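You operate a simulated robot arm through the tools that you are given. There is no shell and no other tool. Be economical: measure what you need, move in short steps, check, and stop when the job is done.

The job below is to be done with a simulated two-armed robot. You get a single attempt, and the scene is never put back.

JOB
Take the lid off the paste pot and lay it down on the desk top. Take the red pen and leave it on top of the black toner on the desk top. Take the green pen and put it on the top of the phone cabinet. Press the print button three times. Take the teal mug and leave it on the third rounded shelf by the wall from the bottom. Take the orange mug and leave it on the shelf of the glass table. Take the long green mat on the top of the glass table and put it away on the bottom shelf. Open the towns drawer, take the pink stone and put it in the inside of the towns drawer and shut the drawer again. Stack the 25 W white bulb from the top of the sideboard on top of the 40 W white bulb. Push the lower sideboard drawer shut. Open the mills drawer. Any order will do. Set down upright: teal mug, orange mug.

Only the result counts: the job must be done as asked and must still hold three seconds after the hand-in. Knocking over, shifting, dropping, spilling or breaking anything else fails it. Lids that push on must go on centred and level and be pressed home; caps that screw on are set level and turned clockwise until they are tight.

ROBOT AND FRAMES
Two 7-joint arms with fingered hands on one trunk, on a base that drives. Base frame: it is fixed to the floor where the robot stands at the start and does not move with it; the origin is under the middle of the robot, x ahead of it, y to its left, z up. Readings come in m, degrees, newtons and seconds.
The left shoulder is at the start at [0.06, 0.168, 0.953], the right one opposite. With the tool pointing down near the work surface each hand reaches from about 0.1 to 0.88 m from the robot's upright axis, wherever it stands, measured 20 degrees to its own side. Places, roughly: bottom shelf [-7.3, -2.2, 0.1]; green pen (2x2x13 cm) [0.9, -0.1, 0.8]; inside of the towns drawer [-7.4, -4.9, 0.5]; long green mat (20x11x5 cm) [-2.4, 0.4, 0.5]; lower sideboard drawer [-3.8, -3.6, 0.4]; mills drawer [-4.9, -5.1, 0.7]; orange mug (10x7x9 cm) [-2.1, 0.1, 0.5]; paste pot [0.75, 0, 0.75]; pink stone (4x4x3 cm) [-3.5, -3.3, 0.8]; print button [0.8, 1.7, 1]; red pen (2x2x13 cm) [0.9, -0.1, 0.8]; shelf of the glass table [-2.2, 0.3, 0.1]; teal mug (10x7x9 cm) [-1.9, 0.1, 0.5]; third rounded shelf by the wall (24x29 cm) [-6.14, 2.46, 0.86]; toner [0.75, 0.5, 0.75]; top of the phone cabinet [0.7, -0.5, 0.5]; towns drawer [-7.4, -5, 0.5]; white bulb [-3.75, -3.5, 0.75]. Payload 4 kg a hand.
The tool frame of a hand sits at the grasp point between the pads (the TCP): z along the fingers, y along the line on which they close. The tips reach 0.037 m beyond it. Largest opening 0.124 m; the body of the gripper starts 0.043 m behind the TCP. The gripper is a hand of 3 fingers: y runs from the thumb to the fingers, the wrist lies at [-0.015, -0.108, -0.202] in the tool frame, and closing takes about 1.5 s.
Orientation is told as [roll, pitch, yaw] about the base's x, y, z axes, in that order, counted from this pose: with the fingers straight down and the wrist toward the robot, the tool's x, y and z point along [0, 1, 0], [1, 0, 0] and [0, 0, -1] of the base frame.

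CONTROLS
- The arms move only by the tool drive_tool. It takes "left_series", "right_series" or both (then of equal length, played together; a hand with none holds still); each is a list of rows, each a list of 3 entries, a list of its own where there are three numbers: the shift along the tool's x, y, z in units of 20 mm (1.0 is 20 mm), then the turn, a rotation vector about the tool's x, y, z in units of 6 degrees (1.0 is 6 degrees), then the opening, from 0 (shut) to 1 (fully open). In form: [[[dx, dy, dz], [wx, wy, wz], claw], ...]. A call has 1 to 20 rows; each row shifts and turns the commanded pose from where the row before left it, along the tool's axes as they then stand. A call with a number of a shift or a turn outside -1 to 1 is refused whole. A row lasts 0.2 s, in which the tool goes at most 0.05 m and 8.6 degrees; a call with a longer step from one row to the next is refused whole, and so is a gripper value outside its range. Where a pose cannot be reached the arm comes as near as it can. A force on the tool above 40 N (or 10 N above the force at the start of the call, whichever is more), or a blocked arm, ends the call early, and 0.2 s more pass. The fingers move at their own pace (about 0.072 m/s each) and stop on an object; they squeeze with about 26 N. The grip force told is the motor's: it shows also when the fingers shut on nothing. Time passes only in rows, and 0.2 s behind the last, so rows that do not move let the fingers close. The reply holds the time, the measured pose of the TCP, the force on the tool along the base axes, the opening and the grip force, in the units named above and with some noise, with the torque about the TCP (base axes, N m) and any sound that the robot's microphone picked up, and new pictures: "pictures" is both (left out), scene, wrist or none (wrist: the cameras of the hands that moved).
- Cameras (640 x 400 px; columns grow to the right, rows downward): "scene" is now at [0.0399, 0.0111, 1.5867]; the picture's right is [0.31, -0.95, -0.01], its down [-0.76, -0.24, -0.60] and it looks along [0.57, 0.19, -0.80] (base axes); focal length 287 px, centre (320, 200). "left" rides on the left gripper at [-0.064, -0.076, -0.137] in its tool frame; the picture's right is [-0.84, -0.26, 0.48], its down [0.48, -0.76, 0.43] and it looks along [0.25, 0.60, 0.76] (tool axes); focal length 256 px, centre (320, 200). "right" rides on the right gripper at [0.064, -0.076, -0.136] in its tool frame; the picture's right is [-0.84, 0.26, -0.48], its down [-0.48, -0.76, 0.43] and it looks along [-0.26, 0.60, 0.76] (tool axes); focal length 256 px, centre (320, 200).
- slide_trunk(by): slides the trunk up (or, below 0, down) by that many m; the arms and the scene camera ride with it, the base frame stays. It gives what a move gives, with no picture.
- drive_base(legs): drives the robot by 1 to 6 legs, each [ahead, left, turn to the left] in m, m and degrees, along the robot's own axes; the way and the turn of a leg run together, so that a leg with both is an arc; at most 1.5 m and 180 degrees a leg. The arms and the cameras ride along, it lands a little off, and it stops where it bumps. It gives what a move gives, and a new picture of the scene camera.
- preshape(shape, hand): the hand has 3 fingers and takes this shape, open, in about a second: jaw (thumb against the fingers, like two jaws); tri (thumb and two fingers); tip (a fingertip pinch); poke (one finger out to press); point (the index stretched); flat (the hand flat); cup (the hand cupped); fist (a fist). The gripper value then closes the fingers along that shape, each until it touches; the sizes above hold for jaw. It gives what a move gives, with no picture.
- head_to(pan, tilt): turns the head with the scene camera to pan (to the left, within 86 degrees either way) and tilt (down, from -29 to 69), counted from straight ahead of the robot. It gives what a move gives, and a new picture of the scene camera.
- probe_pixels(camera, pixels): for up to 12 pixels [column, row] of the newest picture of that camera ("zoom" is the newest enlarged one), the place [x, y, z] in the base frame of the surface seen there, good to about 0.002 m. No time passes.
- inspect(camera, box): a new picture of the part [left, top, right, bottom] of that camera's present view, enlarged. No time passes.
- hand_in(): hands the job in; it is judged then, once.

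Keep the steps short. Do not move on a guess: measure, check each grasp and each placing, and mend mistakes. In all there are 350 turns and 360 pictures (those below and enlarged ones count). Leave the grippers open and the arms clear of the work at the hand-in unless told otherwise, and finish with a single line.

The tools are called after ">>>" as name(argument=value, ...) on one line, values as JSON. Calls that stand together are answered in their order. drive_tool: Moves the arms, as the interface text tells. Its arguments: {"type":"object","properties":{"left_series":{"type":"array","items":{"type":"array"}},"right_series":{"type":"array","items":{"type":"array"}},"pictures":{"type":"string","enum":["both","scene","wrist","none"]}},"required":[]} The other tools are called the same way: slide_trunk (by) slides the trunk up or down; preshape (shape, hand) gives the hand a shape; drive_base (legs) drives the base; head_to (pan, tilt) turns the head that bears the scene camera; probe_pixels (camera, pixels) gives the place of the surface under pixels of a picture; inspect (camera, box) takes an enlarged picture of a part of a camera's view; hand_in () hands the job in.

At the start:

```text
t: 0.0
left_position: [0.5528, 0.2151, 1.1237]
left_orientation: [0.2, -0.1, 0.0]
left_ft_force: [0.2, 0.4, 0.1]
left_moment: [-0.01, 0.03, -0.03]
left_opening: 0.1237
left_grasp_force: 0.0
left_shape: jaw
right_position: [0.5575, -0.1733, 1.0716]
right_orientation: [0.0, 0.0, 0.0]
right_ft_force: [-0.9, -0.6, -1.2]
right_moment: [0.0, -0.01, 0.0]
right_opening: 0.1237
right_grasp_force: 0.0
right_shape: jaw
trunk travel left (down, up): [-0.475, 0.115]
robot x, y, heading: [0.0011, 0.0001, 0.1]
head pan, tilt: [17.8, 53.1]
```

scene: 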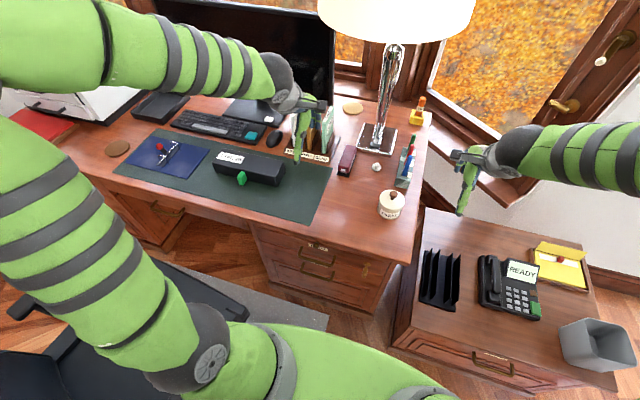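
right: 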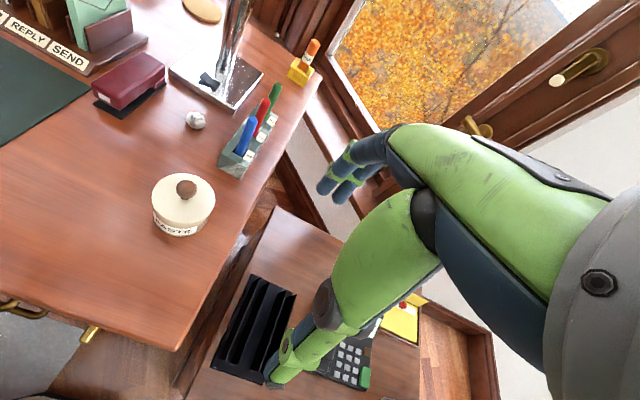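
left: 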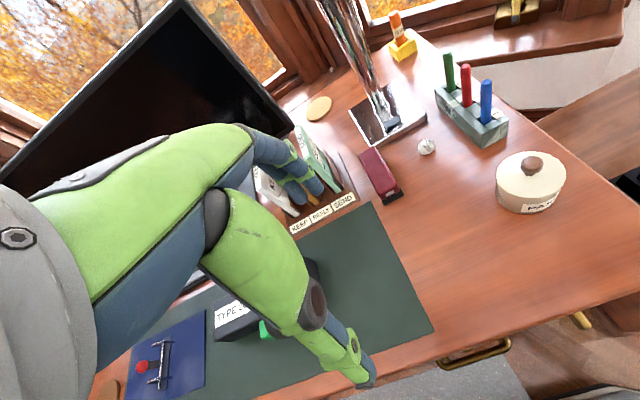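

I see the paste pot at (391,203), the pen holder at (405,165), and the toner (black, labelled) at (250,165). I'll measure them and enlarge.

>>> inspect(camera="scene", box=[320, 100, 480, 240])

>>> inspect(camera="scene", box=[100, 80, 340, 230])

>>> probe_pixels(camera="right", pixels=[[186, 189], [160, 205], [212, 190], [181, 222], [276, 92], [263, 108], [247, 130], [235, 150], [225, 165], [250, 160], [196, 120], [330, 250]])

```text
2.86 times, centred on (400, 170) of scene
```

zoom: 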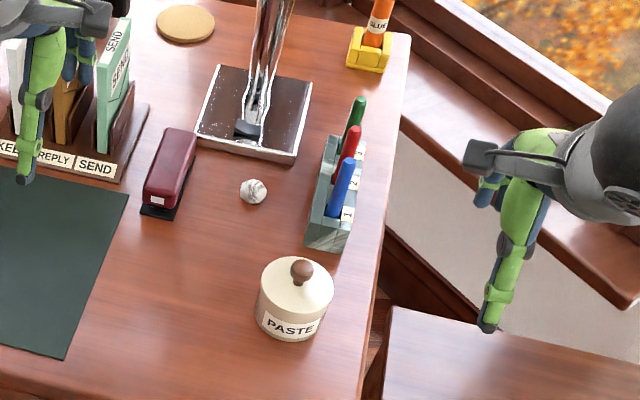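

```text
2.67 times, centred on (220, 155) of scene
```

zoom: 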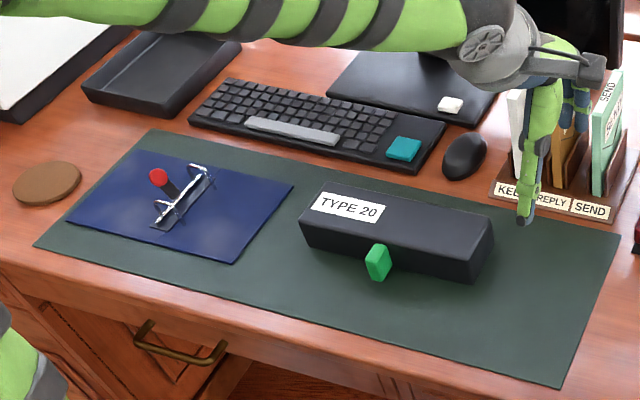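

```text
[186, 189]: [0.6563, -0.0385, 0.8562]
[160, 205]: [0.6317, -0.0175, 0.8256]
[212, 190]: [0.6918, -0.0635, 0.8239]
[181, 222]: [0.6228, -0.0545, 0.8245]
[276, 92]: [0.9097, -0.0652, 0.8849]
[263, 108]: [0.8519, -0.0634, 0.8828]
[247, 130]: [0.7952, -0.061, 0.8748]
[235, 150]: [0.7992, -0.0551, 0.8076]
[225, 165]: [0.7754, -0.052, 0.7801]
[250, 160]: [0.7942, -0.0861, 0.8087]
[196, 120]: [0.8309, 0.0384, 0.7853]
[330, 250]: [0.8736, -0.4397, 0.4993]
```

>>> probe_pixels(camera="zoom", pixels=[[330, 190], [302, 222], [492, 226], [470, 262], [400, 225], [380, 246], [378, 262], [430, 220], [350, 230], [470, 300], [160, 178], [300, 260]])

>>> inspect(camera="right", box=[130, 70, 310, 250])

```text
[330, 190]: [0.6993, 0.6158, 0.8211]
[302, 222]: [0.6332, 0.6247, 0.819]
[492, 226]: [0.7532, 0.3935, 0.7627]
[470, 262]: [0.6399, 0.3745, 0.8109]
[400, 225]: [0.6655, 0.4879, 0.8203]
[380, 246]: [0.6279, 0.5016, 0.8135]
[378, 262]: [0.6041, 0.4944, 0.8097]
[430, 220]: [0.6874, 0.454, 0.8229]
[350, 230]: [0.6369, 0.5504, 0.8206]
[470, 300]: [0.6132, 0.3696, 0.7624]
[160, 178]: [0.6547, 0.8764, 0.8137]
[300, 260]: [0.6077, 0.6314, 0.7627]
```

```text
2.22 times, centred on (220, 160) of right
```

zoom: 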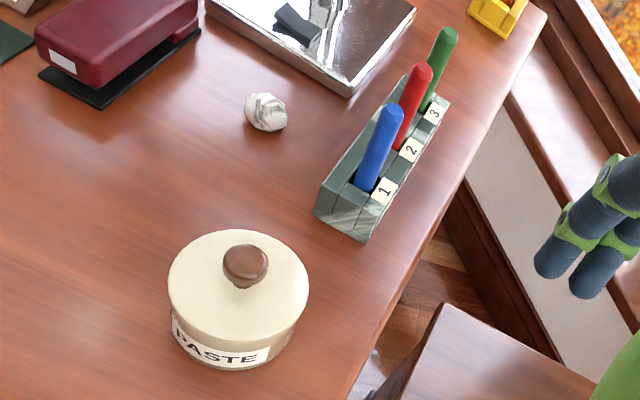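

>>> probe_pixels(camera="zoom", pixels=[[245, 258], [226, 266], [266, 266], [245, 284], [180, 270], [300, 285], [240, 330], [238, 234], [445, 35], [422, 70], [400, 130], [432, 103]])

>>> probe_pixels(camera="scene", pixels=[[395, 20], [330, 15], [470, 10], [377, 130], [376, 167], [440, 270], [510, 285], [560, 260], [470, 235], [590, 330], [430, 230], [530, 240]])

```text
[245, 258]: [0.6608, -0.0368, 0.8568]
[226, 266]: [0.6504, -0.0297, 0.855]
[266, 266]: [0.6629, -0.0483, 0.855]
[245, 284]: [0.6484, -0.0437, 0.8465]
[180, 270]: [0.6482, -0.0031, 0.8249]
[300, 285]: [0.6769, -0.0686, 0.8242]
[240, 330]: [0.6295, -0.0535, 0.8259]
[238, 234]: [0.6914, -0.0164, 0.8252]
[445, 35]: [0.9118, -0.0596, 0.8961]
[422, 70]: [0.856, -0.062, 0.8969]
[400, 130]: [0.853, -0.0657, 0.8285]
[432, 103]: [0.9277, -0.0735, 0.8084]
```

```text
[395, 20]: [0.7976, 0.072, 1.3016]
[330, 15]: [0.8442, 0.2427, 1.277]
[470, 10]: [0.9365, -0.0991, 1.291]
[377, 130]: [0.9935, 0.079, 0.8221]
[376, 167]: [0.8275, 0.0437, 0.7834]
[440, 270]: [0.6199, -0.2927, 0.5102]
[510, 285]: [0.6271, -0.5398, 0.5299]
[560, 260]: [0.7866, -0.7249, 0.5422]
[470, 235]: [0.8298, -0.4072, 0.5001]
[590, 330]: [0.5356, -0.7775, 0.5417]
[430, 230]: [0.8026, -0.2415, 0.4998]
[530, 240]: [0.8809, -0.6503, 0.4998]
```

Knob top is at about (0.659,-0.040,0.857), lid top 0.825. I move the right hand above the knob.

>>> drive_tool(right_series=[[[0.951, 0.725, 0.87], [0, 0, 0], 0.6], [[0.951, 0.725, 0.87], [0, 0, 0], 0.6], [[0.951, 0.725, 0.87], [0, 0, 0], 0.6], [[0.951, 0.725, 0.87], [0, 0, 0], 0.6], [[0.951, 0.725, 0.87], [0, 0, 0], 0.6], [[0.951, 0.725, 0.87], [0, 0, 0], 0.6], [[0.951, 0.725, 0.87], [0, 0, 0], 0.6]])

```text
t: 1.6
left_position: [0.5554, 0.2223, 1.1203]
left_orientation: [-0.4, 0.0, 0.1]
left_ft_force: [0.4, -0.3, 0.8]
left_moment: [0.0, 0.02, -0.02]
left_opening: 0.1237
left_grasp_force: 0.0
left_shape: jaw
right_position: [0.6569, -0.0322, 0.9498]
right_orientation: [-0.4, 0.0, 0.0]
right_ft_force: [0.6, 0.2, -0.9]
right_moment: [0.0, -0.01, 0.01]
right_opening: 0.0748
right_grasp_force: 0.0
right_shape: jaw
trunk travel left (down, up): [-0.475, 0.115]
robot x, y, heading: [0.0016, -0.0014, -0.1]
head pan, tilt: [17.8, 53.1]
```

scene: 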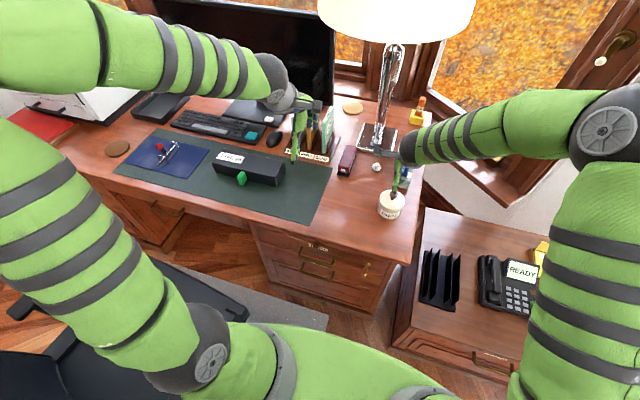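
right: 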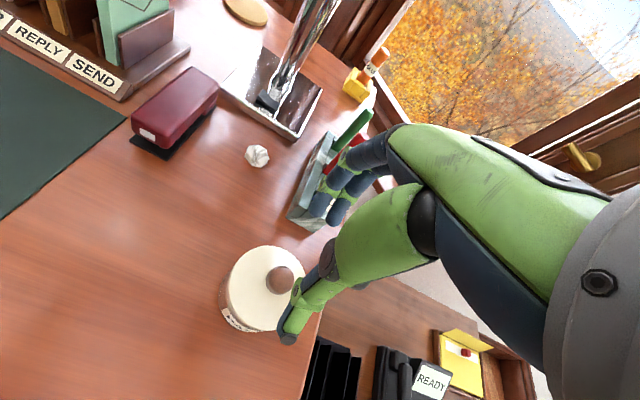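

>>> drive_tool(right_series=[[[-0.2, 0, 0.9], [0, 0, 0], 0.5], [[-0.1, 0, 0.9], [0, 0, 0], 0.5], [[0, 0, 0.8], [0, 0, 0], 0.5], [[0, 0, 0], [0, 0, 0], 0.5]], pictures="wrist")

>>> probe_pixels(camera="right", pixels=[[333, 248]])

```text
t: 2.6
left_position: [0.5543, 0.2226, 1.1213]
left_orientation: [-0.4, 0.0, 0.0]
left_ft_force: [-0.2, 0.8, -0.6]
left_moment: [-0.03, 0.0, 0.0]
left_opening: 0.1235
left_grasp_force: 0.1
left_shape: jaw
right_position: [0.6571, -0.0392, 0.8979]
right_orientation: [-0.5, 0.0, 0.0]
right_ft_force: [-0.5, -0.7, -0.5]
right_moment: [0.01, -0.03, 0.01]
right_opening: 0.0621
right_grasp_force: 0.0
right_shape: jaw
trunk travel left (down, up): [-0.475, 0.115]
robot x, y, heading: [0.002, 0.0014, 0.1]
head pan, tilt: [17.8, 53.1]
```

right: 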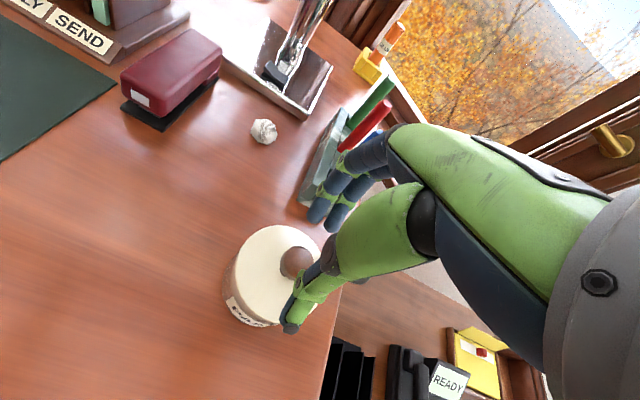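

```text
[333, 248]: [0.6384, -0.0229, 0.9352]
```

>>> probe_pixels(camera="right", pixels=[[294, 255], [288, 262], [300, 270], [265, 260]])

>>> inspect(camera="right", box=[220, 180, 380, 340])

```text
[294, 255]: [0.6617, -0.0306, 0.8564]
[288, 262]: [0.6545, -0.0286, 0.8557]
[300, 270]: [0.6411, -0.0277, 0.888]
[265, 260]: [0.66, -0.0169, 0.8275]
```

```text
2.50 times, centred on (300, 260) of right
```

zoom: 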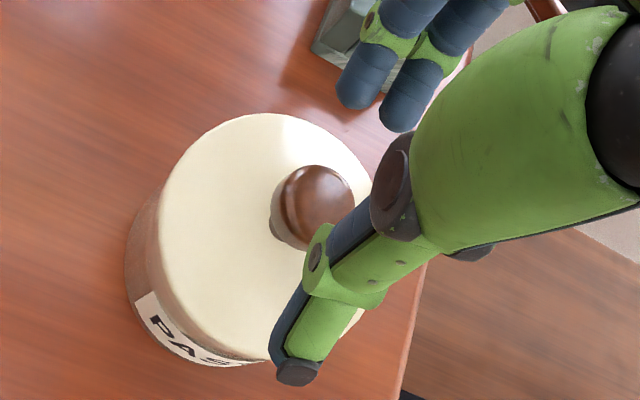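

Knob lies at TCP x,y. I lower to z≈0.864 and close.

>>> drive_tool(right_series=[[[0.05, 0, 0.8], [0, 0, 0], 0.5], [[0, 0, 0.85], [0, 0, 0], 0.5], [[0, 0, 0], [0, 0, 0], 0.3], [[0, 0, 0], [0, 0, 0], 0.1], [[0, 0, 0], [0, 0, 0], 0], [[0, 0, 0], [0, 0, 0], 0], [[0, 0, 0], [0, 0, 0], 0]], pictures="wrist")

>>> inspect(camera="right", box=[220, 180, 380, 340])

```text
t: 4.2
left_position: [0.5531, 0.2218, 1.1214]
left_orientation: [-0.4, -0.1, 0.0]
left_ft_force: [-0.3, 0.1, 0.1]
left_moment: [0.0, 0.01, -0.02]
left_opening: 0.1236
left_grasp_force: 0.1
left_shape: jaw
right_position: [0.6575, -0.0402, 0.8635]
right_orientation: [-0.5, -0.2, 0.0]
right_ft_force: [-3.5, -0.9, 6.0]
right_moment: [0.0, -0.08, 0.0]
right_opening: 0.0163
right_grasp_force: 26.6
right_shape: jaw
trunk travel left (down, up): [-0.475, 0.115]
robot x, y, heading: [0.0011, 0.0013, -0.1]
head pan, tilt: [17.8, 53.1]
```

right: 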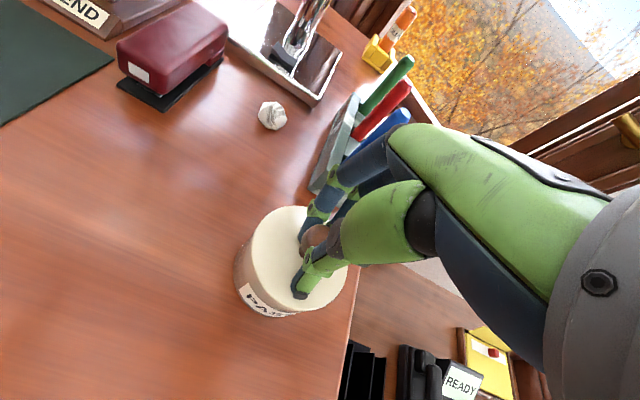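

```text
2.50 times, centred on (300, 260) of right
```

zoom: 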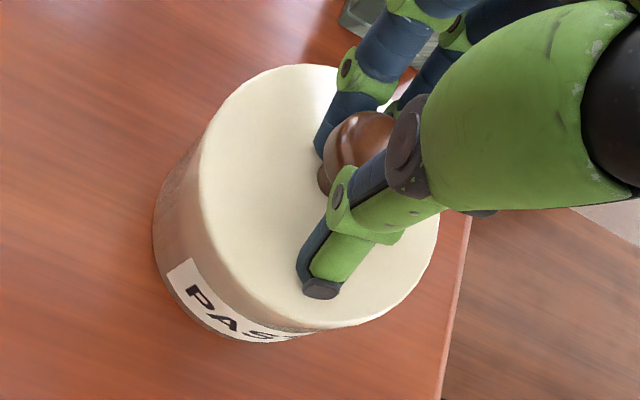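

Gripped at 0.016 m. I lift gently and check that only the lid comes up.

>>> drive_tool(right_series=[[[0, 0, -0.4], [0, 0, 0], 0], [[0, 0, -0.6], [0, 0, 0], 0], [[0, 0, -1], [0, 0, 0], 0], [[0, 0, -1], [0, 0, 0], 0], [[0, 0, -1], [0, 0, 0], 0]])

```text
t: 5.4
left_position: [0.5533, 0.2212, 1.1206]
left_orientation: [-0.4, 0.1, 0.0]
left_ft_force: [-0.4, -0.1, -0.4]
left_moment: [-0.01, 0.02, -0.01]
left_opening: 0.1236
left_grasp_force: 0.1
left_shape: jaw
right_position: [0.6587, -0.0387, 0.9458]
right_orientation: [-0.4, 0.0, 0.0]
right_ft_force: [-0.1, 0.2, -0.3]
right_moment: [-0.02, -0.02, -0.02]
right_opening: 0.0145
right_grasp_force: 25.7
right_shape: jaw
trunk travel left (down, up): [-0.475, 0.115]
robot x, y, heading: [0.0021, -0.0001, -0.2]
head pan, tilt: [17.8, 53.1]
heard: snap
```

scene: 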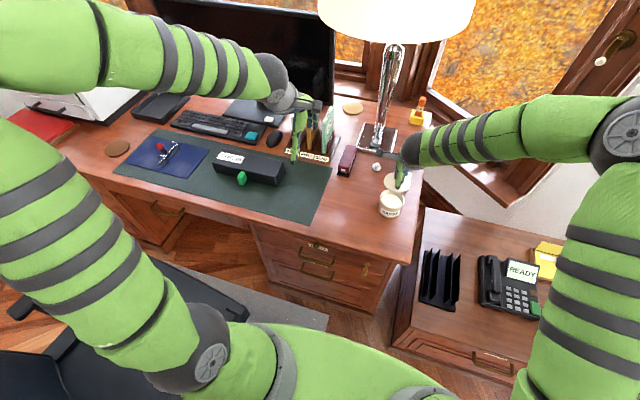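
right: 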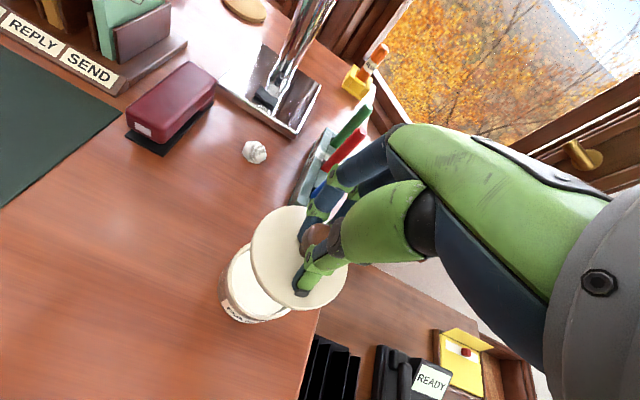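

Lid is off. I check the free desk spot around scene (350,215).

>>> probe_pixels(camera="scene", pixels=[[350, 215], [328, 190], [318, 222], [350, 245], [340, 175], [345, 195], [380, 215], [380, 245]])

>>> inspect(camera="right", box=[200, 180, 380, 340])

```text
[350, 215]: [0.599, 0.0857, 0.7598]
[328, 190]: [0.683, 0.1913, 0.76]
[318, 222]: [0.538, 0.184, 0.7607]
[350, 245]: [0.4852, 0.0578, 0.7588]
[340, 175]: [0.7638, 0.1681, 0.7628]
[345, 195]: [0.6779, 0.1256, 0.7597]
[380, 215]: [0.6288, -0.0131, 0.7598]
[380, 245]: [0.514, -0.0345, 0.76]
```

```text
2.50 times, centred on (290, 260) of right
```

zoom: 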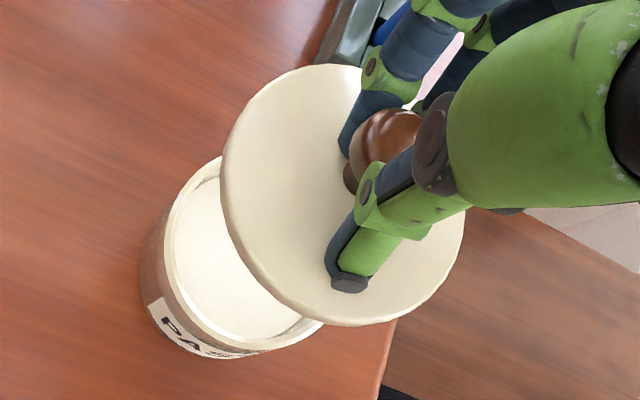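

>>> drive_tool(right_series=[[[0.886, -0.42, 0], [0, 0, 0], 0], [[0.886, -0.42, 0], [0, 0, 0], 0], [[0.886, -0.42, 0], [0, 0, 0], 0], [[0.886, -0.42, 0], [0, 0, 0], 0], [[0.886, -0.42, 0], [0, 0, 0], 0], [[0.886, -0.42, 0.5], [0, 0, 0], 0], [[0.886, -0.42, 0.8], [0, 0, 0], 0], [[0, 0, 1], [0, 0, 0], 0], [[0, 0, 1], [0, 0, 0], 0], [[0, 0, 1], [0, 0, 0], 0], [[0, 0, 0.8], [0, 0, 0], 0]])

```text
t: 7.8
left_position: [0.5543, 0.2228, 1.1216]
left_orientation: [-0.5, 0.0, 0.0]
left_ft_force: [0.1, -0.9, 0.4]
left_moment: [0.02, -0.03, 0.02]
left_opening: 0.1239
left_grasp_force: 0.0
left_shape: jaw
right_position: [0.5997, 0.0855, 0.8415]
right_orientation: [-0.5, 0.1, 0.1]
right_ft_force: [0.0, 1.3, -1.2]
right_moment: [0.01, -0.01, 0.0]
right_opening: 0.0142
right_grasp_force: 26.0
right_shape: jaw
trunk travel left (down, up): [-0.475, 0.115]
robot x, y, heading: [-0.0023, -0.0008, 0.2]
head pan, tilt: [17.8, 53.1]
```

scene: 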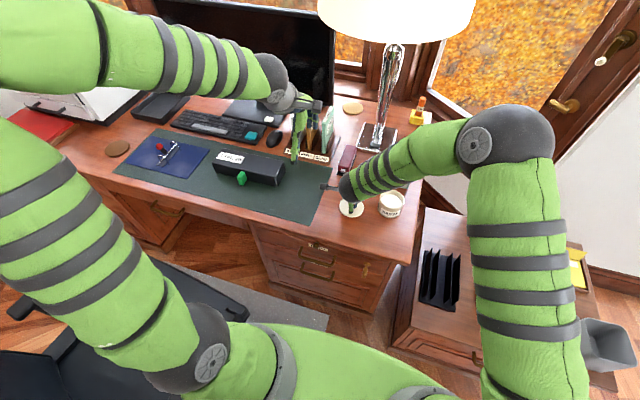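
right: 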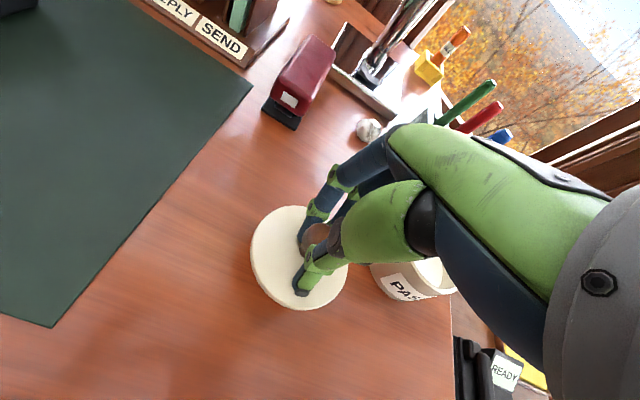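

>>> drive_tool(right_series=[[[0, 0, 0.4], [0, 0, 0], 0], [[0, 0, 0.4], [0, 0, 0], 0], [[0, 0, 0.2], [0, 0, 0], 0]], pictures="wrist")

>>> inspect(camera="scene", box=[310, 170, 430, 240])

```text
t: 8.6
left_position: [0.553, 0.2213, 1.1209]
left_orientation: [-0.4, 0.0, 0.0]
left_ft_force: [0.4, -0.7, -0.1]
left_moment: [-0.01, 0.01, -0.02]
left_opening: 0.1238
left_grasp_force: 0.1
left_shape: jaw
right_position: [0.5995, 0.0833, 0.8215]
right_orientation: [-0.4, 0.0, 0.0]
right_ft_force: [-0.7, -0.7, -0.6]
right_moment: [0.0, 0.01, -0.02]
right_opening: 0.0145
right_grasp_force: 25.6
right_shape: jaw
trunk travel left (down, up): [-0.475, 0.115]
robot x, y, heading: [0.0003, 0.001, 0.2]
head pan, tilt: [17.8, 53.1]
```

right: 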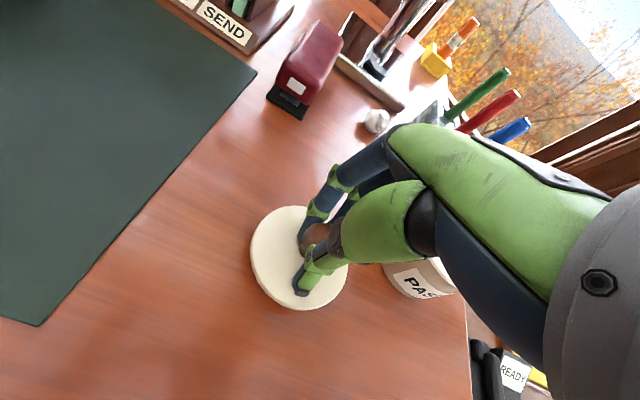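

```text
5.33 times, centred on (370, 205) of scene
```

zoom: 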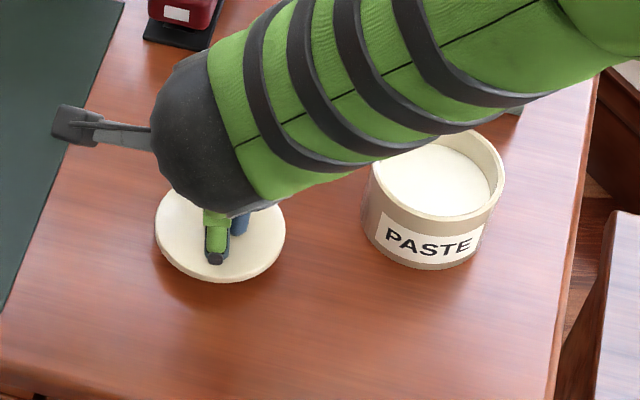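

>>> drive_tool(right_series=[[[0, 0, 0.2], [0, 0, 0], 0], [[0, 0, 0.15], [0, 0, 0], 0], [[0, 0, 0], [0, 0, 0], 0]], pictures="none")

>>> inspect(camera="scene", box=[310, 170, 430, 240])

```text
t: 9.4
left_position: [0.5549, 0.2213, 1.1205]
left_orientation: [-0.4, 0.0, 0.0]
left_ft_force: [0.2, 0.5, -0.1]
left_moment: [0.0, 0.01, -0.03]
left_opening: 0.1237
left_grasp_force: 0.0
left_shape: jaw
right_position: [0.5994, 0.0834, 0.8146]
right_orientation: [-0.3, 0.0, 0.0]
right_ft_force: [0.6, 0.2, -0.9]
right_moment: [0.0, 0.0, 0.02]
right_opening: 0.0145
right_grasp_force: 25.9
right_shape: jaw
trunk travel left (down, up): [-0.475, 0.115]
robot x, y, heading: [0.0004, -0.0, 0.0]
head pan, tilt: [17.8, 53.1]
```

```text
5.33 times, centred on (370, 205) of scene
```

zoom: 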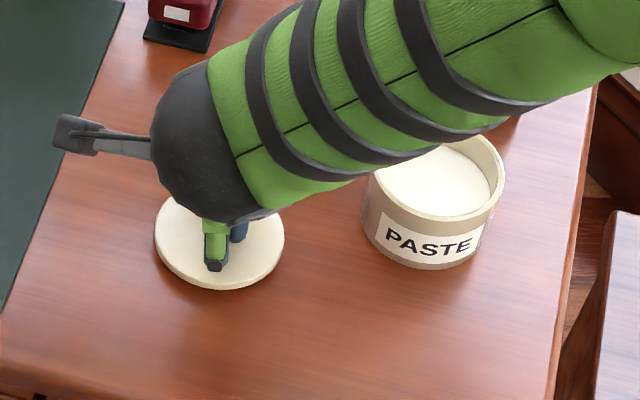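

>>> drive_tool(right_series=[[[0, 0, 0.15], [0, 0, 0], 0], [[0, 0, 0.1], [0, 0, 0], 0], [[0, 0, 0], [0, 0, 0], 0]], pictures="none")

>>> probe_pixels(camera="scene", pixels=[[342, 210], [342, 216], [358, 214]])

```text
t: 10.2
left_position: [0.5545, 0.221, 1.1212]
left_orientation: [-0.4, 0.0, 0.0]
left_ft_force: [-0.1, -0.2, 0.0]
left_moment: [-0.01, 0.0, 0.05]
left_opening: 0.1236
left_grasp_force: 0.1
left_shape: jaw
right_position: [0.5996, 0.0847, 0.8097]
right_orientation: [-0.4, 0.0, 0.1]
right_ft_force: [0.1, 0.6, 0.2]
right_moment: [0.0, 0.0, -0.01]
right_opening: 0.0143
right_grasp_force: 25.8
right_shape: jaw
trunk travel left (down, up): [-0.475, 0.115]
robot x, y, heading: [-0.0012, 0.0001, -0.0]
head pan, tilt: [17.8, 53.1]
```

```text
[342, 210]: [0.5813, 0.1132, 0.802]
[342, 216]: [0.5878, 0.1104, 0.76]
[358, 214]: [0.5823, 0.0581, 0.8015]
```

>>> drive_tool(right_series=[[[0, 0, 0.1], [0, 0, 0], 0], [[0, 0, 0.1], [0, 0, 0], 0], [[0, 0, 0], [0, 0, 0], 0]], pictures="none")

```text
t: 11.0
left_position: [0.5537, 0.2207, 1.122]
left_orientation: [-0.4, 0.0, -0.1]
left_ft_force: [0.2, -0.2, 0.0]
left_moment: [0.01, 0.0, -0.01]
left_opening: 0.1237
left_grasp_force: 0.1
left_shape: jaw
right_position: [0.5994, 0.0852, 0.8068]
right_orientation: [-0.4, -0.1, 0.0]
right_ft_force: [-2.1, 0.3, 7.0]
right_moment: [0.04, -0.3, 0.02]
right_opening: 0.0144
right_grasp_force: 26.3
right_shape: jaw
trunk travel left (down, up): [-0.475, 0.115]
robot x, y, heading: [-0.001, 0.0018, -0.3]
head pan, tilt: [17.8, 53.1]
```

Contact (7 N). I open and rise.

>>> drive_tool(right_series=[[[0, 0, 0], [0, 0, 0], 0.2], [[0, 0, 0], [0, 0, 0], 0.4], [[0, 0, 0], [0, 0, 0], 0.5], [[0, 0, 0], [0, 0, 0], 0.5], [[0, 0, -1], [0, 0, 0], 0.5], [[0, 0, -1], [0, 0, 0], 0.5], [[0, 0, -1], [0, 0, 0], 0.5], [[0, 0, -1], [0, 0, 0], 0.5], [[-0.5, 0, -1], [0, 0, 0], 0.5], [[-1, 0, -1], [0, 0, 0], 0.5], [[-1, 0, -1], [0, 0, 0], 0.5], [[-1, 0, -0.5], [0, 0, 0], 0.5], [[-1, 0, 0], [0, 0, 0], 0.5], [[-1, 0, 0], [0, 0, 0], 0.5]])

```text
t: 14.0
left_position: [0.5534, 0.221, 1.1219]
left_orientation: [-0.3, 0.0, 0.0]
left_ft_force: [0.0, -0.1, 0.2]
left_moment: [0.02, 0.01, 0.01]
left_opening: 0.1239
left_grasp_force: 0.1
left_shape: jaw
right_position: [0.5993, -0.0252, 0.9575]
right_orientation: [-0.3, 0.0, 0.0]
right_ft_force: [0.1, 0.1, 0.4]
right_moment: [-0.01, 0.01, -0.05]
right_opening: 0.0616
right_grasp_force: 0.0
right_shape: jaw
trunk travel left (down, up): [-0.475, 0.115]
robot x, y, heading: [0.0002, -0.0004, -0.1]
head pan, tilt: [17.8, 53.1]
```

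scene: 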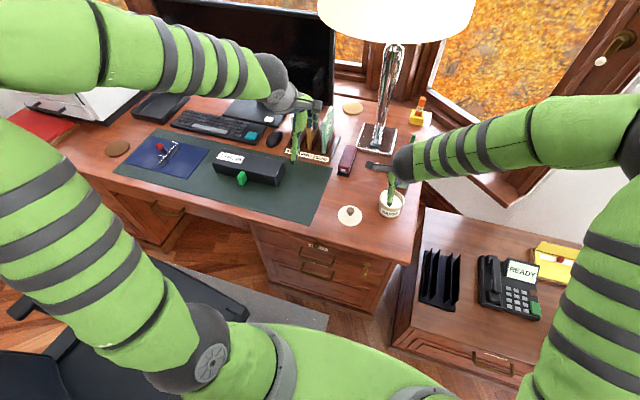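
right: 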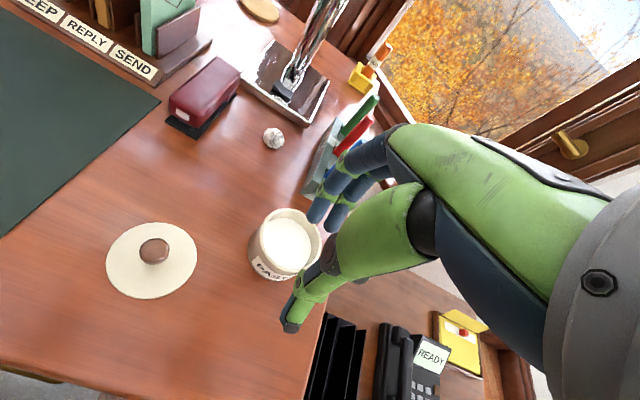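

Lid lies flat on the desk. Next the pens; I measure the cabinet top and lamp, and enlarge the pens.

>>> probe_pixels(camera="scene", pixels=[[425, 320], [455, 330], [500, 350], [450, 320], [500, 340], [470, 235], [500, 245], [430, 222], [425, 250], [460, 255], [393, 45], [384, 100]])

>>> inspect(camera="scene", box=[380, 190, 640, 390])

>>> inspect(camera="right", box=[260, 60, 400, 220])

```text
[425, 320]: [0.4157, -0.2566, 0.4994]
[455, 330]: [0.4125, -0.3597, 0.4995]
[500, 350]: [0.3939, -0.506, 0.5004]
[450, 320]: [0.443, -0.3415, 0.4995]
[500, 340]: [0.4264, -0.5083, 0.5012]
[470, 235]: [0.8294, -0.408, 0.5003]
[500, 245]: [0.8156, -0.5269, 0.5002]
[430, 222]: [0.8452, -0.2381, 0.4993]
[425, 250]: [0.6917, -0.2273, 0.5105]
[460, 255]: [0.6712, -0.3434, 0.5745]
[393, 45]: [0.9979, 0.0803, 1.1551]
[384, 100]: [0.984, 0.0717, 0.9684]
```

```text
2.00 times, centred on (510, 290) of scene
```

zoom: 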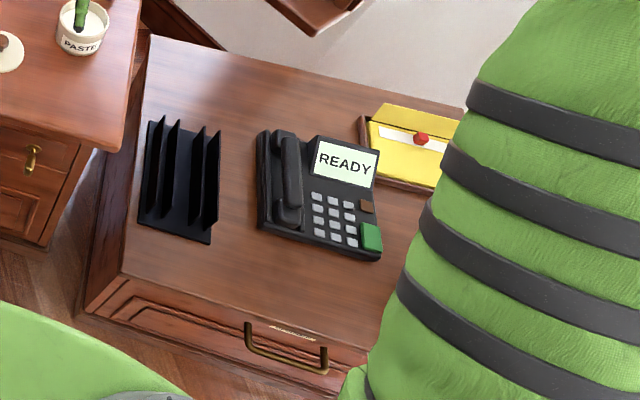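

```text
2.50 times, centred on (330, 140) of right
```

zoom: 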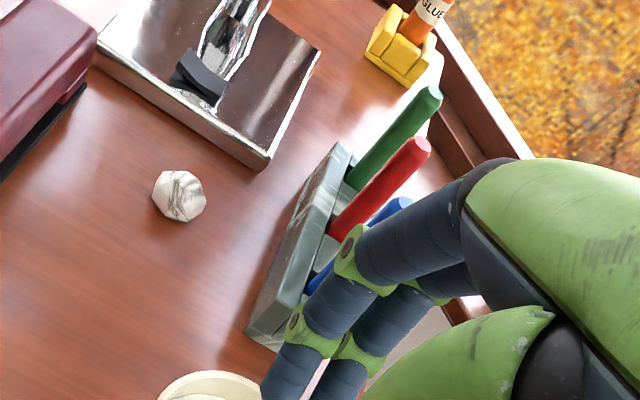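

>>> probe_pixels(camera="zoom", pixels=[[422, 147], [416, 150], [426, 141], [380, 180], [350, 215], [434, 95], [427, 97], [400, 130], [370, 160], [340, 150], [255, 320], [310, 220]])

```text
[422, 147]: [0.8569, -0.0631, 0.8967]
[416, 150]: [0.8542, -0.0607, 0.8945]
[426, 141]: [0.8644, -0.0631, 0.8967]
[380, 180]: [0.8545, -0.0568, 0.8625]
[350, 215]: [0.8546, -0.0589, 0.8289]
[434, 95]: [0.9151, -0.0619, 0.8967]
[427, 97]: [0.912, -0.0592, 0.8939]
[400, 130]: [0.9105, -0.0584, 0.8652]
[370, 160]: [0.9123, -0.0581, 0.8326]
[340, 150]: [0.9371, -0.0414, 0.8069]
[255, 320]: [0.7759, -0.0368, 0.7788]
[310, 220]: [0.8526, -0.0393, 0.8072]
```

>>> probe_pixels(camera="scene", pixels=[[345, 28], [365, 36], [410, 42], [440, 36], [395, 38], [320, 10], [470, 16]])

>>> drive_tool(right_series=[[[0, 0, 0], [0, -0.85, 0], 0.5], [[0, 0, 0], [0, -0.85, 0], 0.45], [[0, 0, 0], [0, -0.85, 0], 0.45], [[0, 0, 0], [0, -0.8, 0], 0.45], [[-0.16, 0.9, 0.05], [0, 0, 0], 0.45], [[-0.16, 0.9, 0.05], [0, 0, 0], 0.45], [[-0.16, 0.9, 0.05], [0, 0, 0], 0.45], [[-0.16, 0.9, 0.05], [0, 0, 0], 0.45], [[-0.16, 0.9, 0.05], [0, 0, 0], 0.45], [[-0.16, 0.9, 0.05], [0, 0, 0], 0.45]])

```text
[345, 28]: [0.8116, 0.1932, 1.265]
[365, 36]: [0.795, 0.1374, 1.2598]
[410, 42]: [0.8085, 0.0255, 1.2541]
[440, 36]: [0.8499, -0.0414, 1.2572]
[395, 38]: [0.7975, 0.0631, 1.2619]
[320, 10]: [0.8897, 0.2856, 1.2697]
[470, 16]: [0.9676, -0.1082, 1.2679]
```

```text
t: 16.2
left_position: [0.5536, 0.2209, 1.1212]
left_orientation: [-0.5, 0.0, 0.0]
left_ft_force: [-0.5, -0.4, 0.7]
left_moment: [0.0, 0.04, 0.0]
left_opening: 0.1236
left_grasp_force: 0.0
left_shape: jaw
right_position: [0.7072, -0.0441, 0.9587]
right_orientation: [-20.5, 0.0, 0.0]
right_ft_force: [-0.3, 0.0, 0.0]
right_moment: [0.0, -0.04, 0.01]
right_opening: 0.056
right_grasp_force: 0.1
right_shape: jaw
trunk travel left (down, up): [-0.475, 0.115]
robot x, y, heading: [-0.002, 0.0008, -0.1]
head pan, tilt: [17.8, 53.1]
```

scene: 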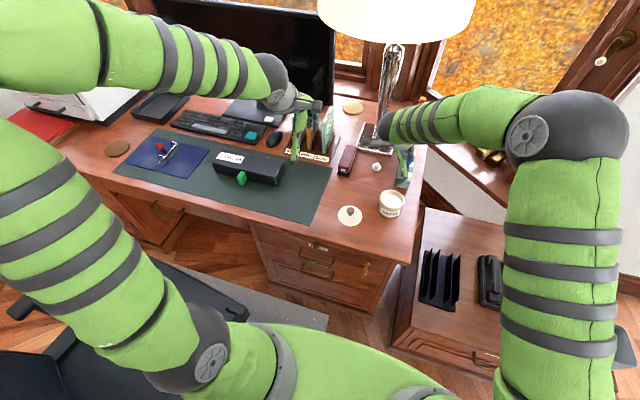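
right: 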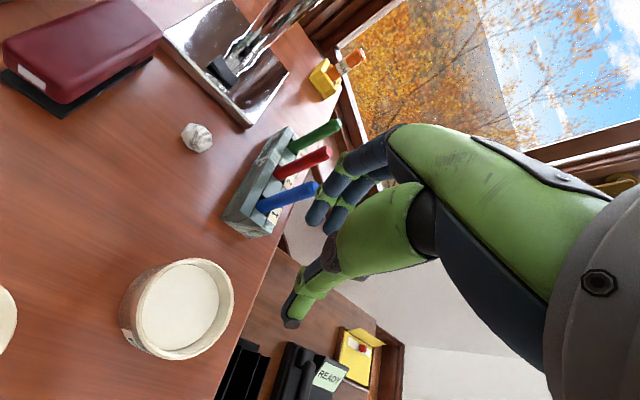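

>>> drive_tool(right_series=[[[-0.1, 0.95, 0.09], [0, 0, 0], 0.45], [[-0.1, 0.95, 0.09], [0, 0, 0], 0.45], [[-0.1, 0.95, 0.09], [0, 0, 0], 0.45], [[-0.1, 0.95, 0.09], [0, 0, 0], 0.45], [[-0.1, 0.95, 0.09], [0, 0, 0], 0.45], [[-0.1, 0.95, 0.09], [0, 0, 0], 0.45], [[-0.1, 0.95, 0.09], [0, 0, 0], 0.45], [[-0.1, 0.95, 0.09], [0, 0, 0], 0.45], [[0, 0, 0], [0, 0, 0], 0.4]])

>>> inspect(camera="right", box=[240, 120, 400, 340])

```text
t: 18.2
left_position: [0.5534, 0.222, 1.121]
left_orientation: [-0.4, 0.0, -0.1]
left_ft_force: [0.2, -1.2, 0.0]
left_moment: [-0.01, 0.03, 0.01]
left_opening: 0.1238
left_grasp_force: 0.0
left_shape: jaw
right_position: [0.86, -0.0641, 0.9508]
right_orientation: [-20.6, 0.0, 0.0]
right_ft_force: [0.6, 0.1, -0.1]
right_moment: [0.0, -0.03, -0.03]
right_opening: 0.0498
right_grasp_force: 0.0
right_shape: jaw
trunk travel left (down, up): [-0.475, 0.115]
robot x, y, heading: [0.0002, -0.0038, 0.1]
head pan, tilt: [17.8, 53.1]
```

scene: 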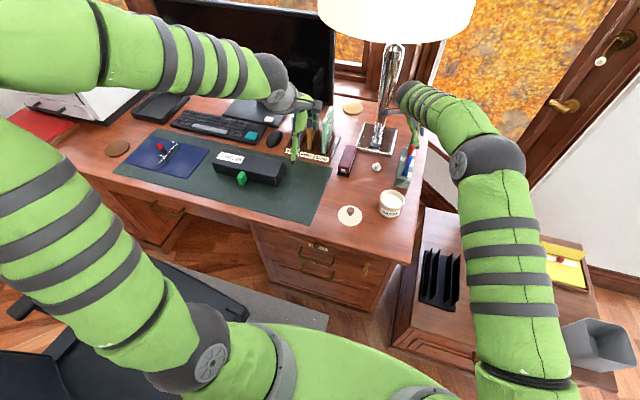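
right: 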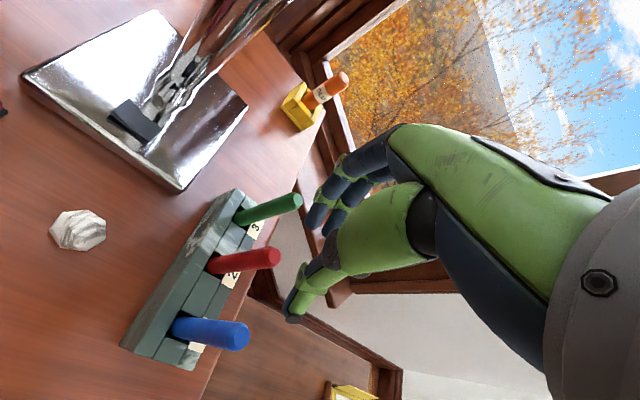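

```text
1.82 times, centred on (320, 230) of right
```

zoom: 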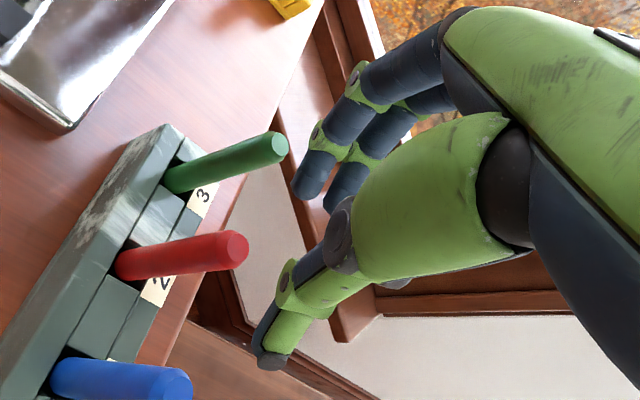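

>>> drive_tool(right_series=[[[0.31, 0, 0.82], [0, 0, 0], 0.4], [[0.31, 0, 0.82], [0, 0, 0], 0.4], [[0.31, 0, 0.82], [0, 0, 0], 0.4], [[0, 0, 0], [0, 0, 0], 0.4]], pictures="none")

>>> inspect(camera="right", box=[200, 140, 420, 360])

```text
t: 19.2
left_position: [0.5535, 0.2217, 1.1213]
left_orientation: [-0.4, 0.0, 0.0]
left_ft_force: [1.3, -0.5, 0.9]
left_moment: [0.03, 0.0, 0.0]
left_opening: 0.1234
left_grasp_force: 0.1
left_shape: jaw
right_position: [0.8609, -0.064, 0.8965]
right_orientation: [-20.5, 0.0, 0.0]
right_ft_force: [-0.2, 0.3, 0.7]
right_moment: [-0.01, 0.01, 0.04]
right_opening: 0.0501
right_grasp_force: 0.1
right_shape: jaw
trunk travel left (down, up): [-0.475, 0.115]
robot x, y, heading: [0.001, -0.0028, -0.1]
head pan, tilt: [17.8, 53.1]
```

```text
1.82 times, centred on (310, 250) of right
```

zoom: 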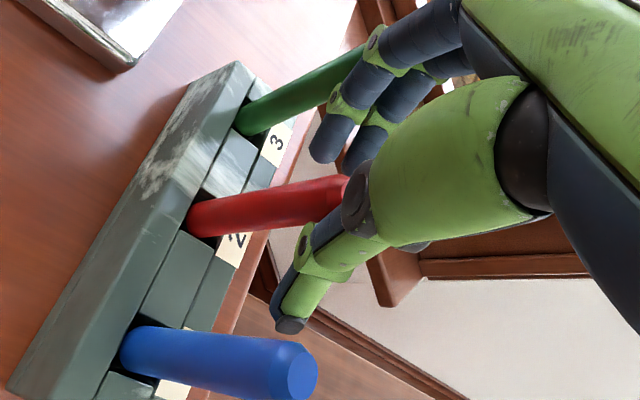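

>>> drive_tool(right_series=[[[0, 0, 0], [0, 0, 0], 0.28], [[0, 0, 0], [0, 0, 0], 0.28], [[0.31, 0, 0.82], [0, 0, 0], 0.28], [[0.31, 0, 0.82], [0, 0, 0], 0.28], [[0, 0, 0], [0, 0, 0], 0.28]], pictures="none")

>>> inspect(camera="right", box=[200, 140, 420, 360])

```text
t: 20.4
left_position: [0.5544, 0.2225, 1.1222]
left_orientation: [-0.4, 0.0, 0.1]
left_ft_force: [-0.5, 0.1, -0.4]
left_moment: [0.02, 0.02, 0.0]
left_opening: 0.1235
left_grasp_force: 0.1
left_shape: jaw
right_position: [0.8601, -0.0665, 0.8622]
right_orientation: [-20.5, 0.0, 0.0]
right_ft_force: [0.2, 0.1, -0.4]
right_moment: [-0.01, 0.01, 0.02]
right_opening: 0.0354
right_grasp_force: 0.0
right_shape: jaw
trunk travel left (down, up): [-0.475, 0.115]
robot x, y, heading: [-0.0025, 0.0049, -0.0]
head pan, tilt: [17.8, 53.1]
```

```text
1.82 times, centred on (310, 250) of right
```

zoom: 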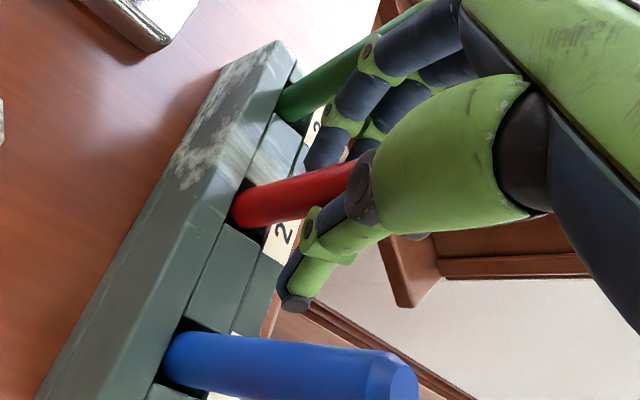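

>>> drive_tool(right_series=[[[0, 0, 0], [0, 0, 0], 0.1], [[0, 0, 0], [0, 0, 0], 0], [[0, 0, 0], [0, 0, 0], 0], [[0, 0, 0], [0, 0, 0], 0], [[0, 0, 0], [0, 0, 0], 0]], pictures="none")

>>> inspect(camera="right", box=[200, 140, 420, 360])

```text
t: 21.6
left_position: [0.5538, 0.2215, 1.122]
left_orientation: [-0.3, 0.0, 0.0]
left_ft_force: [-0.3, 0.3, 0.1]
left_moment: [0.0, -0.02, -0.02]
left_opening: 0.1238
left_grasp_force: 0.0
left_shape: jaw
right_position: [0.8591, -0.0652, 0.8633]
right_orientation: [-20.4, -0.1, 0.0]
right_ft_force: [0.2, -3.9, 1.4]
right_moment: [-0.04, -0.1, 0.01]
right_opening: 0.0
right_grasp_force: 26.1
right_shape: jaw
trunk travel left (down, up): [-0.475, 0.115]
robot x, y, heading: [-0.0003, 0.0001, -0.4]
head pan, tilt: [17.8, 53.1]
```

```text
1.82 times, centred on (310, 250) of right
```

zoom: 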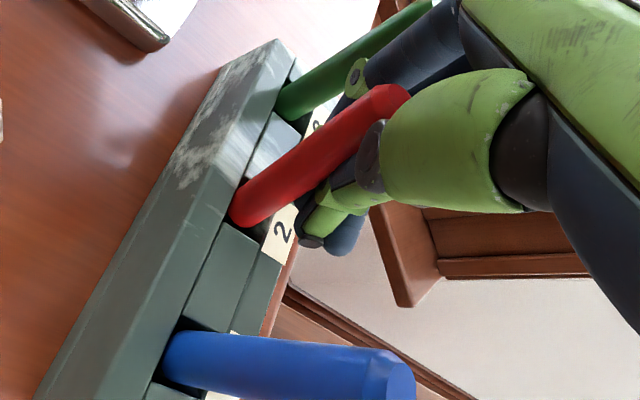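

The pen slipped to the +y side of the fingers. I reopen and look.

>>> drive_tool(right_series=[[[0, 0, 0], [0, 0, 0], 0.28], [[0, 0, 0], [0, 0, 0], 0.28], [[0, 0, 0], [0, 0, 0], 0.28], [[0, 0, 0], [0, 0, 0], 0.28]], pictures="wrist")

>>> inspect(camera="right", box=[200, 140, 420, 360])

```text
t: 22.6
left_position: [0.5542, 0.2221, 1.1214]
left_orientation: [-0.5, 0.0, 0.0]
left_ft_force: [0.1, 0.2, -0.4]
left_moment: [0.02, -0.01, -0.02]
left_opening: 0.1236
left_grasp_force: 0.2
left_shape: jaw
right_position: [0.8595, -0.0656, 0.8632]
right_orientation: [-20.5, 0.1, 0.0]
right_ft_force: [0.2, -0.3, -0.4]
right_moment: [0.0, -0.03, 0.0]
right_opening: 0.0344
right_grasp_force: 0.1
right_shape: jaw
trunk travel left (down, up): [-0.475, 0.115]
robot x, y, heading: [-0.0015, -0.0012, 0.0]
head pan, tilt: [17.8, 53.1]
```

right: 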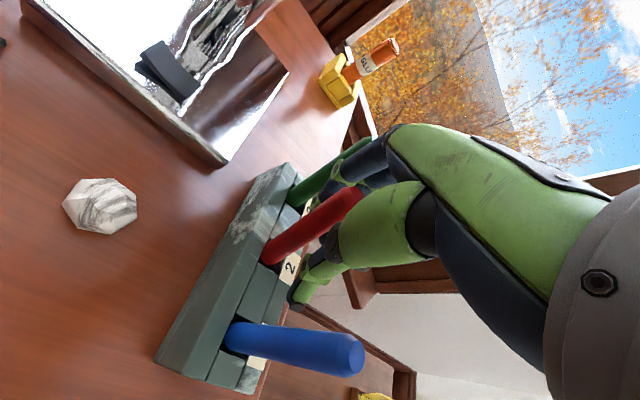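

```text
1.82 times, centred on (310, 250) of right
```

zoom: 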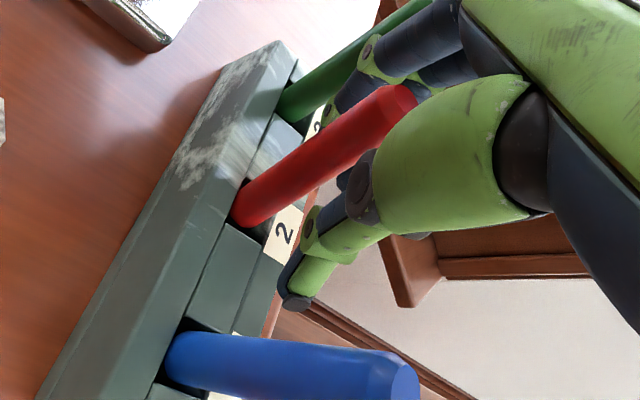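

>>> probe_pixels(camera="zoom", pixels=[[402, 98], [380, 110], [340, 140], [300, 170], [260, 200], [300, 95], [410, 390]])

```text
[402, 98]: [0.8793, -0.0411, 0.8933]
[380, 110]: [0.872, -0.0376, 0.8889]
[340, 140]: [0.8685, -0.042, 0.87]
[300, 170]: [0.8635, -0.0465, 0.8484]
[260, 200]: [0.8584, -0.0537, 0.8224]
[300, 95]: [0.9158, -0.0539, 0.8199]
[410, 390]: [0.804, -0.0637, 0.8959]
```

Pen leans toward +y, +x; its axis at TCP height is ~(0.869,-0.048). I shift there and close.

>>> drive_tool(right_series=[[[0, 0.45, 0], [0, 0, 0], 0.28], [[0.45, 0, 0], [0, 0, 0], 0.28], [[0.45, 0, -0.1], [0, 0, 0], 0.28], [[0, 0, 0], [0, 0, 0], 0.28]], pictures="none")

>>> inspect(camera="right", box=[200, 140, 420, 360])

```text
t: 23.6
left_position: [0.553, 0.2219, 1.1214]
left_orientation: [-0.5, -0.1, 0.1]
left_ft_force: [0.3, 0.5, -0.3]
left_moment: [0.01, -0.01, 0.01]
left_opening: 0.1235
left_grasp_force: 0.0
left_shape: jaw
right_position: [0.8673, -0.048, 0.8603]
right_orientation: [-20.5, -0.2, -0.1]
right_ft_force: [-3.1, -2.5, 4.3]
right_moment: [0.06, -0.3, -0.09]
right_opening: 0.0343
right_grasp_force: 0.1
right_shape: jaw
trunk travel left (down, up): [-0.475, 0.115]
robot x, y, heading: [-0.0019, -0.0008, -0.2]
head pan, tilt: [17.8, 53.1]
```

```text
1.82 times, centred on (310, 250) of right
```

zoom: 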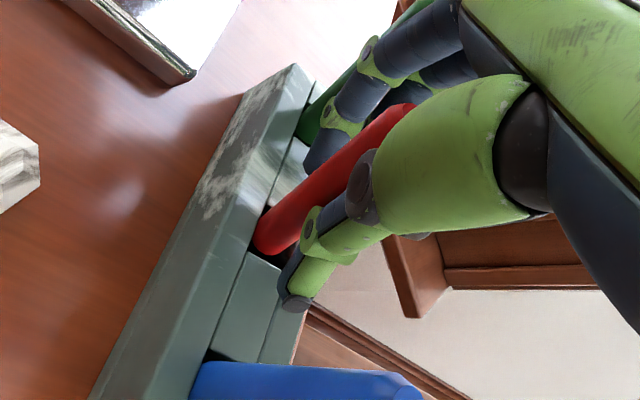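

>>> drive_tool(right_series=[[[0, 0, 0], [0, 0, 0], 0.1], [[0, 0, 0], [0, 0, 0], 0], [[0, 0, 0], [0, 0, 0], 0], [[0, 0, 0], [0, 0, 0], 0], [[0, 0, 0], [0, 0, 0], 0]], pictures="none")

>>> inspect(camera="right", box=[200, 140, 420, 360])

```text
t: 24.8
left_position: [0.5549, 0.2223, 1.1209]
left_orientation: [-0.4, 0.0, 0.0]
left_ft_force: [-0.3, 0.7, 0.9]
left_moment: [0.02, 0.0, 0.02]
left_opening: 0.1236
left_grasp_force: 0.0
left_shape: jaw
right_position: [0.8688, -0.0458, 0.859]
right_orientation: [-20.4, 0.0, 0.1]
right_ft_force: [-1.4, 1.9, -3.6]
right_moment: [0.12, -0.41, 0.11]
right_opening: 0.0079
right_grasp_force: 25.6
right_shape: jaw
trunk travel left (down, up): [-0.475, 0.115]
robot x, y, heading: [0.0005, -0.0027, -0.1]
head pan, tilt: [17.8, 53.1]
```

```text
1.82 times, centred on (310, 250) of right
```

zoom: 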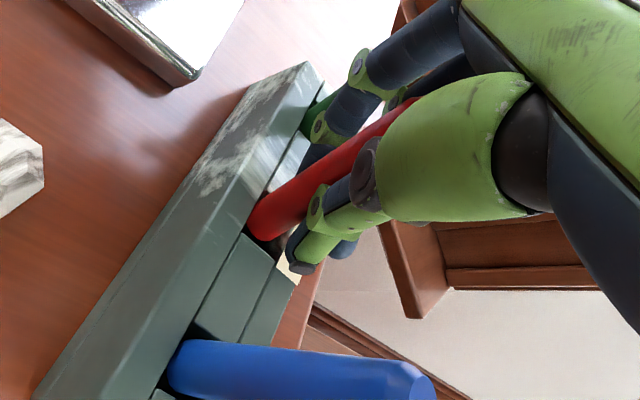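

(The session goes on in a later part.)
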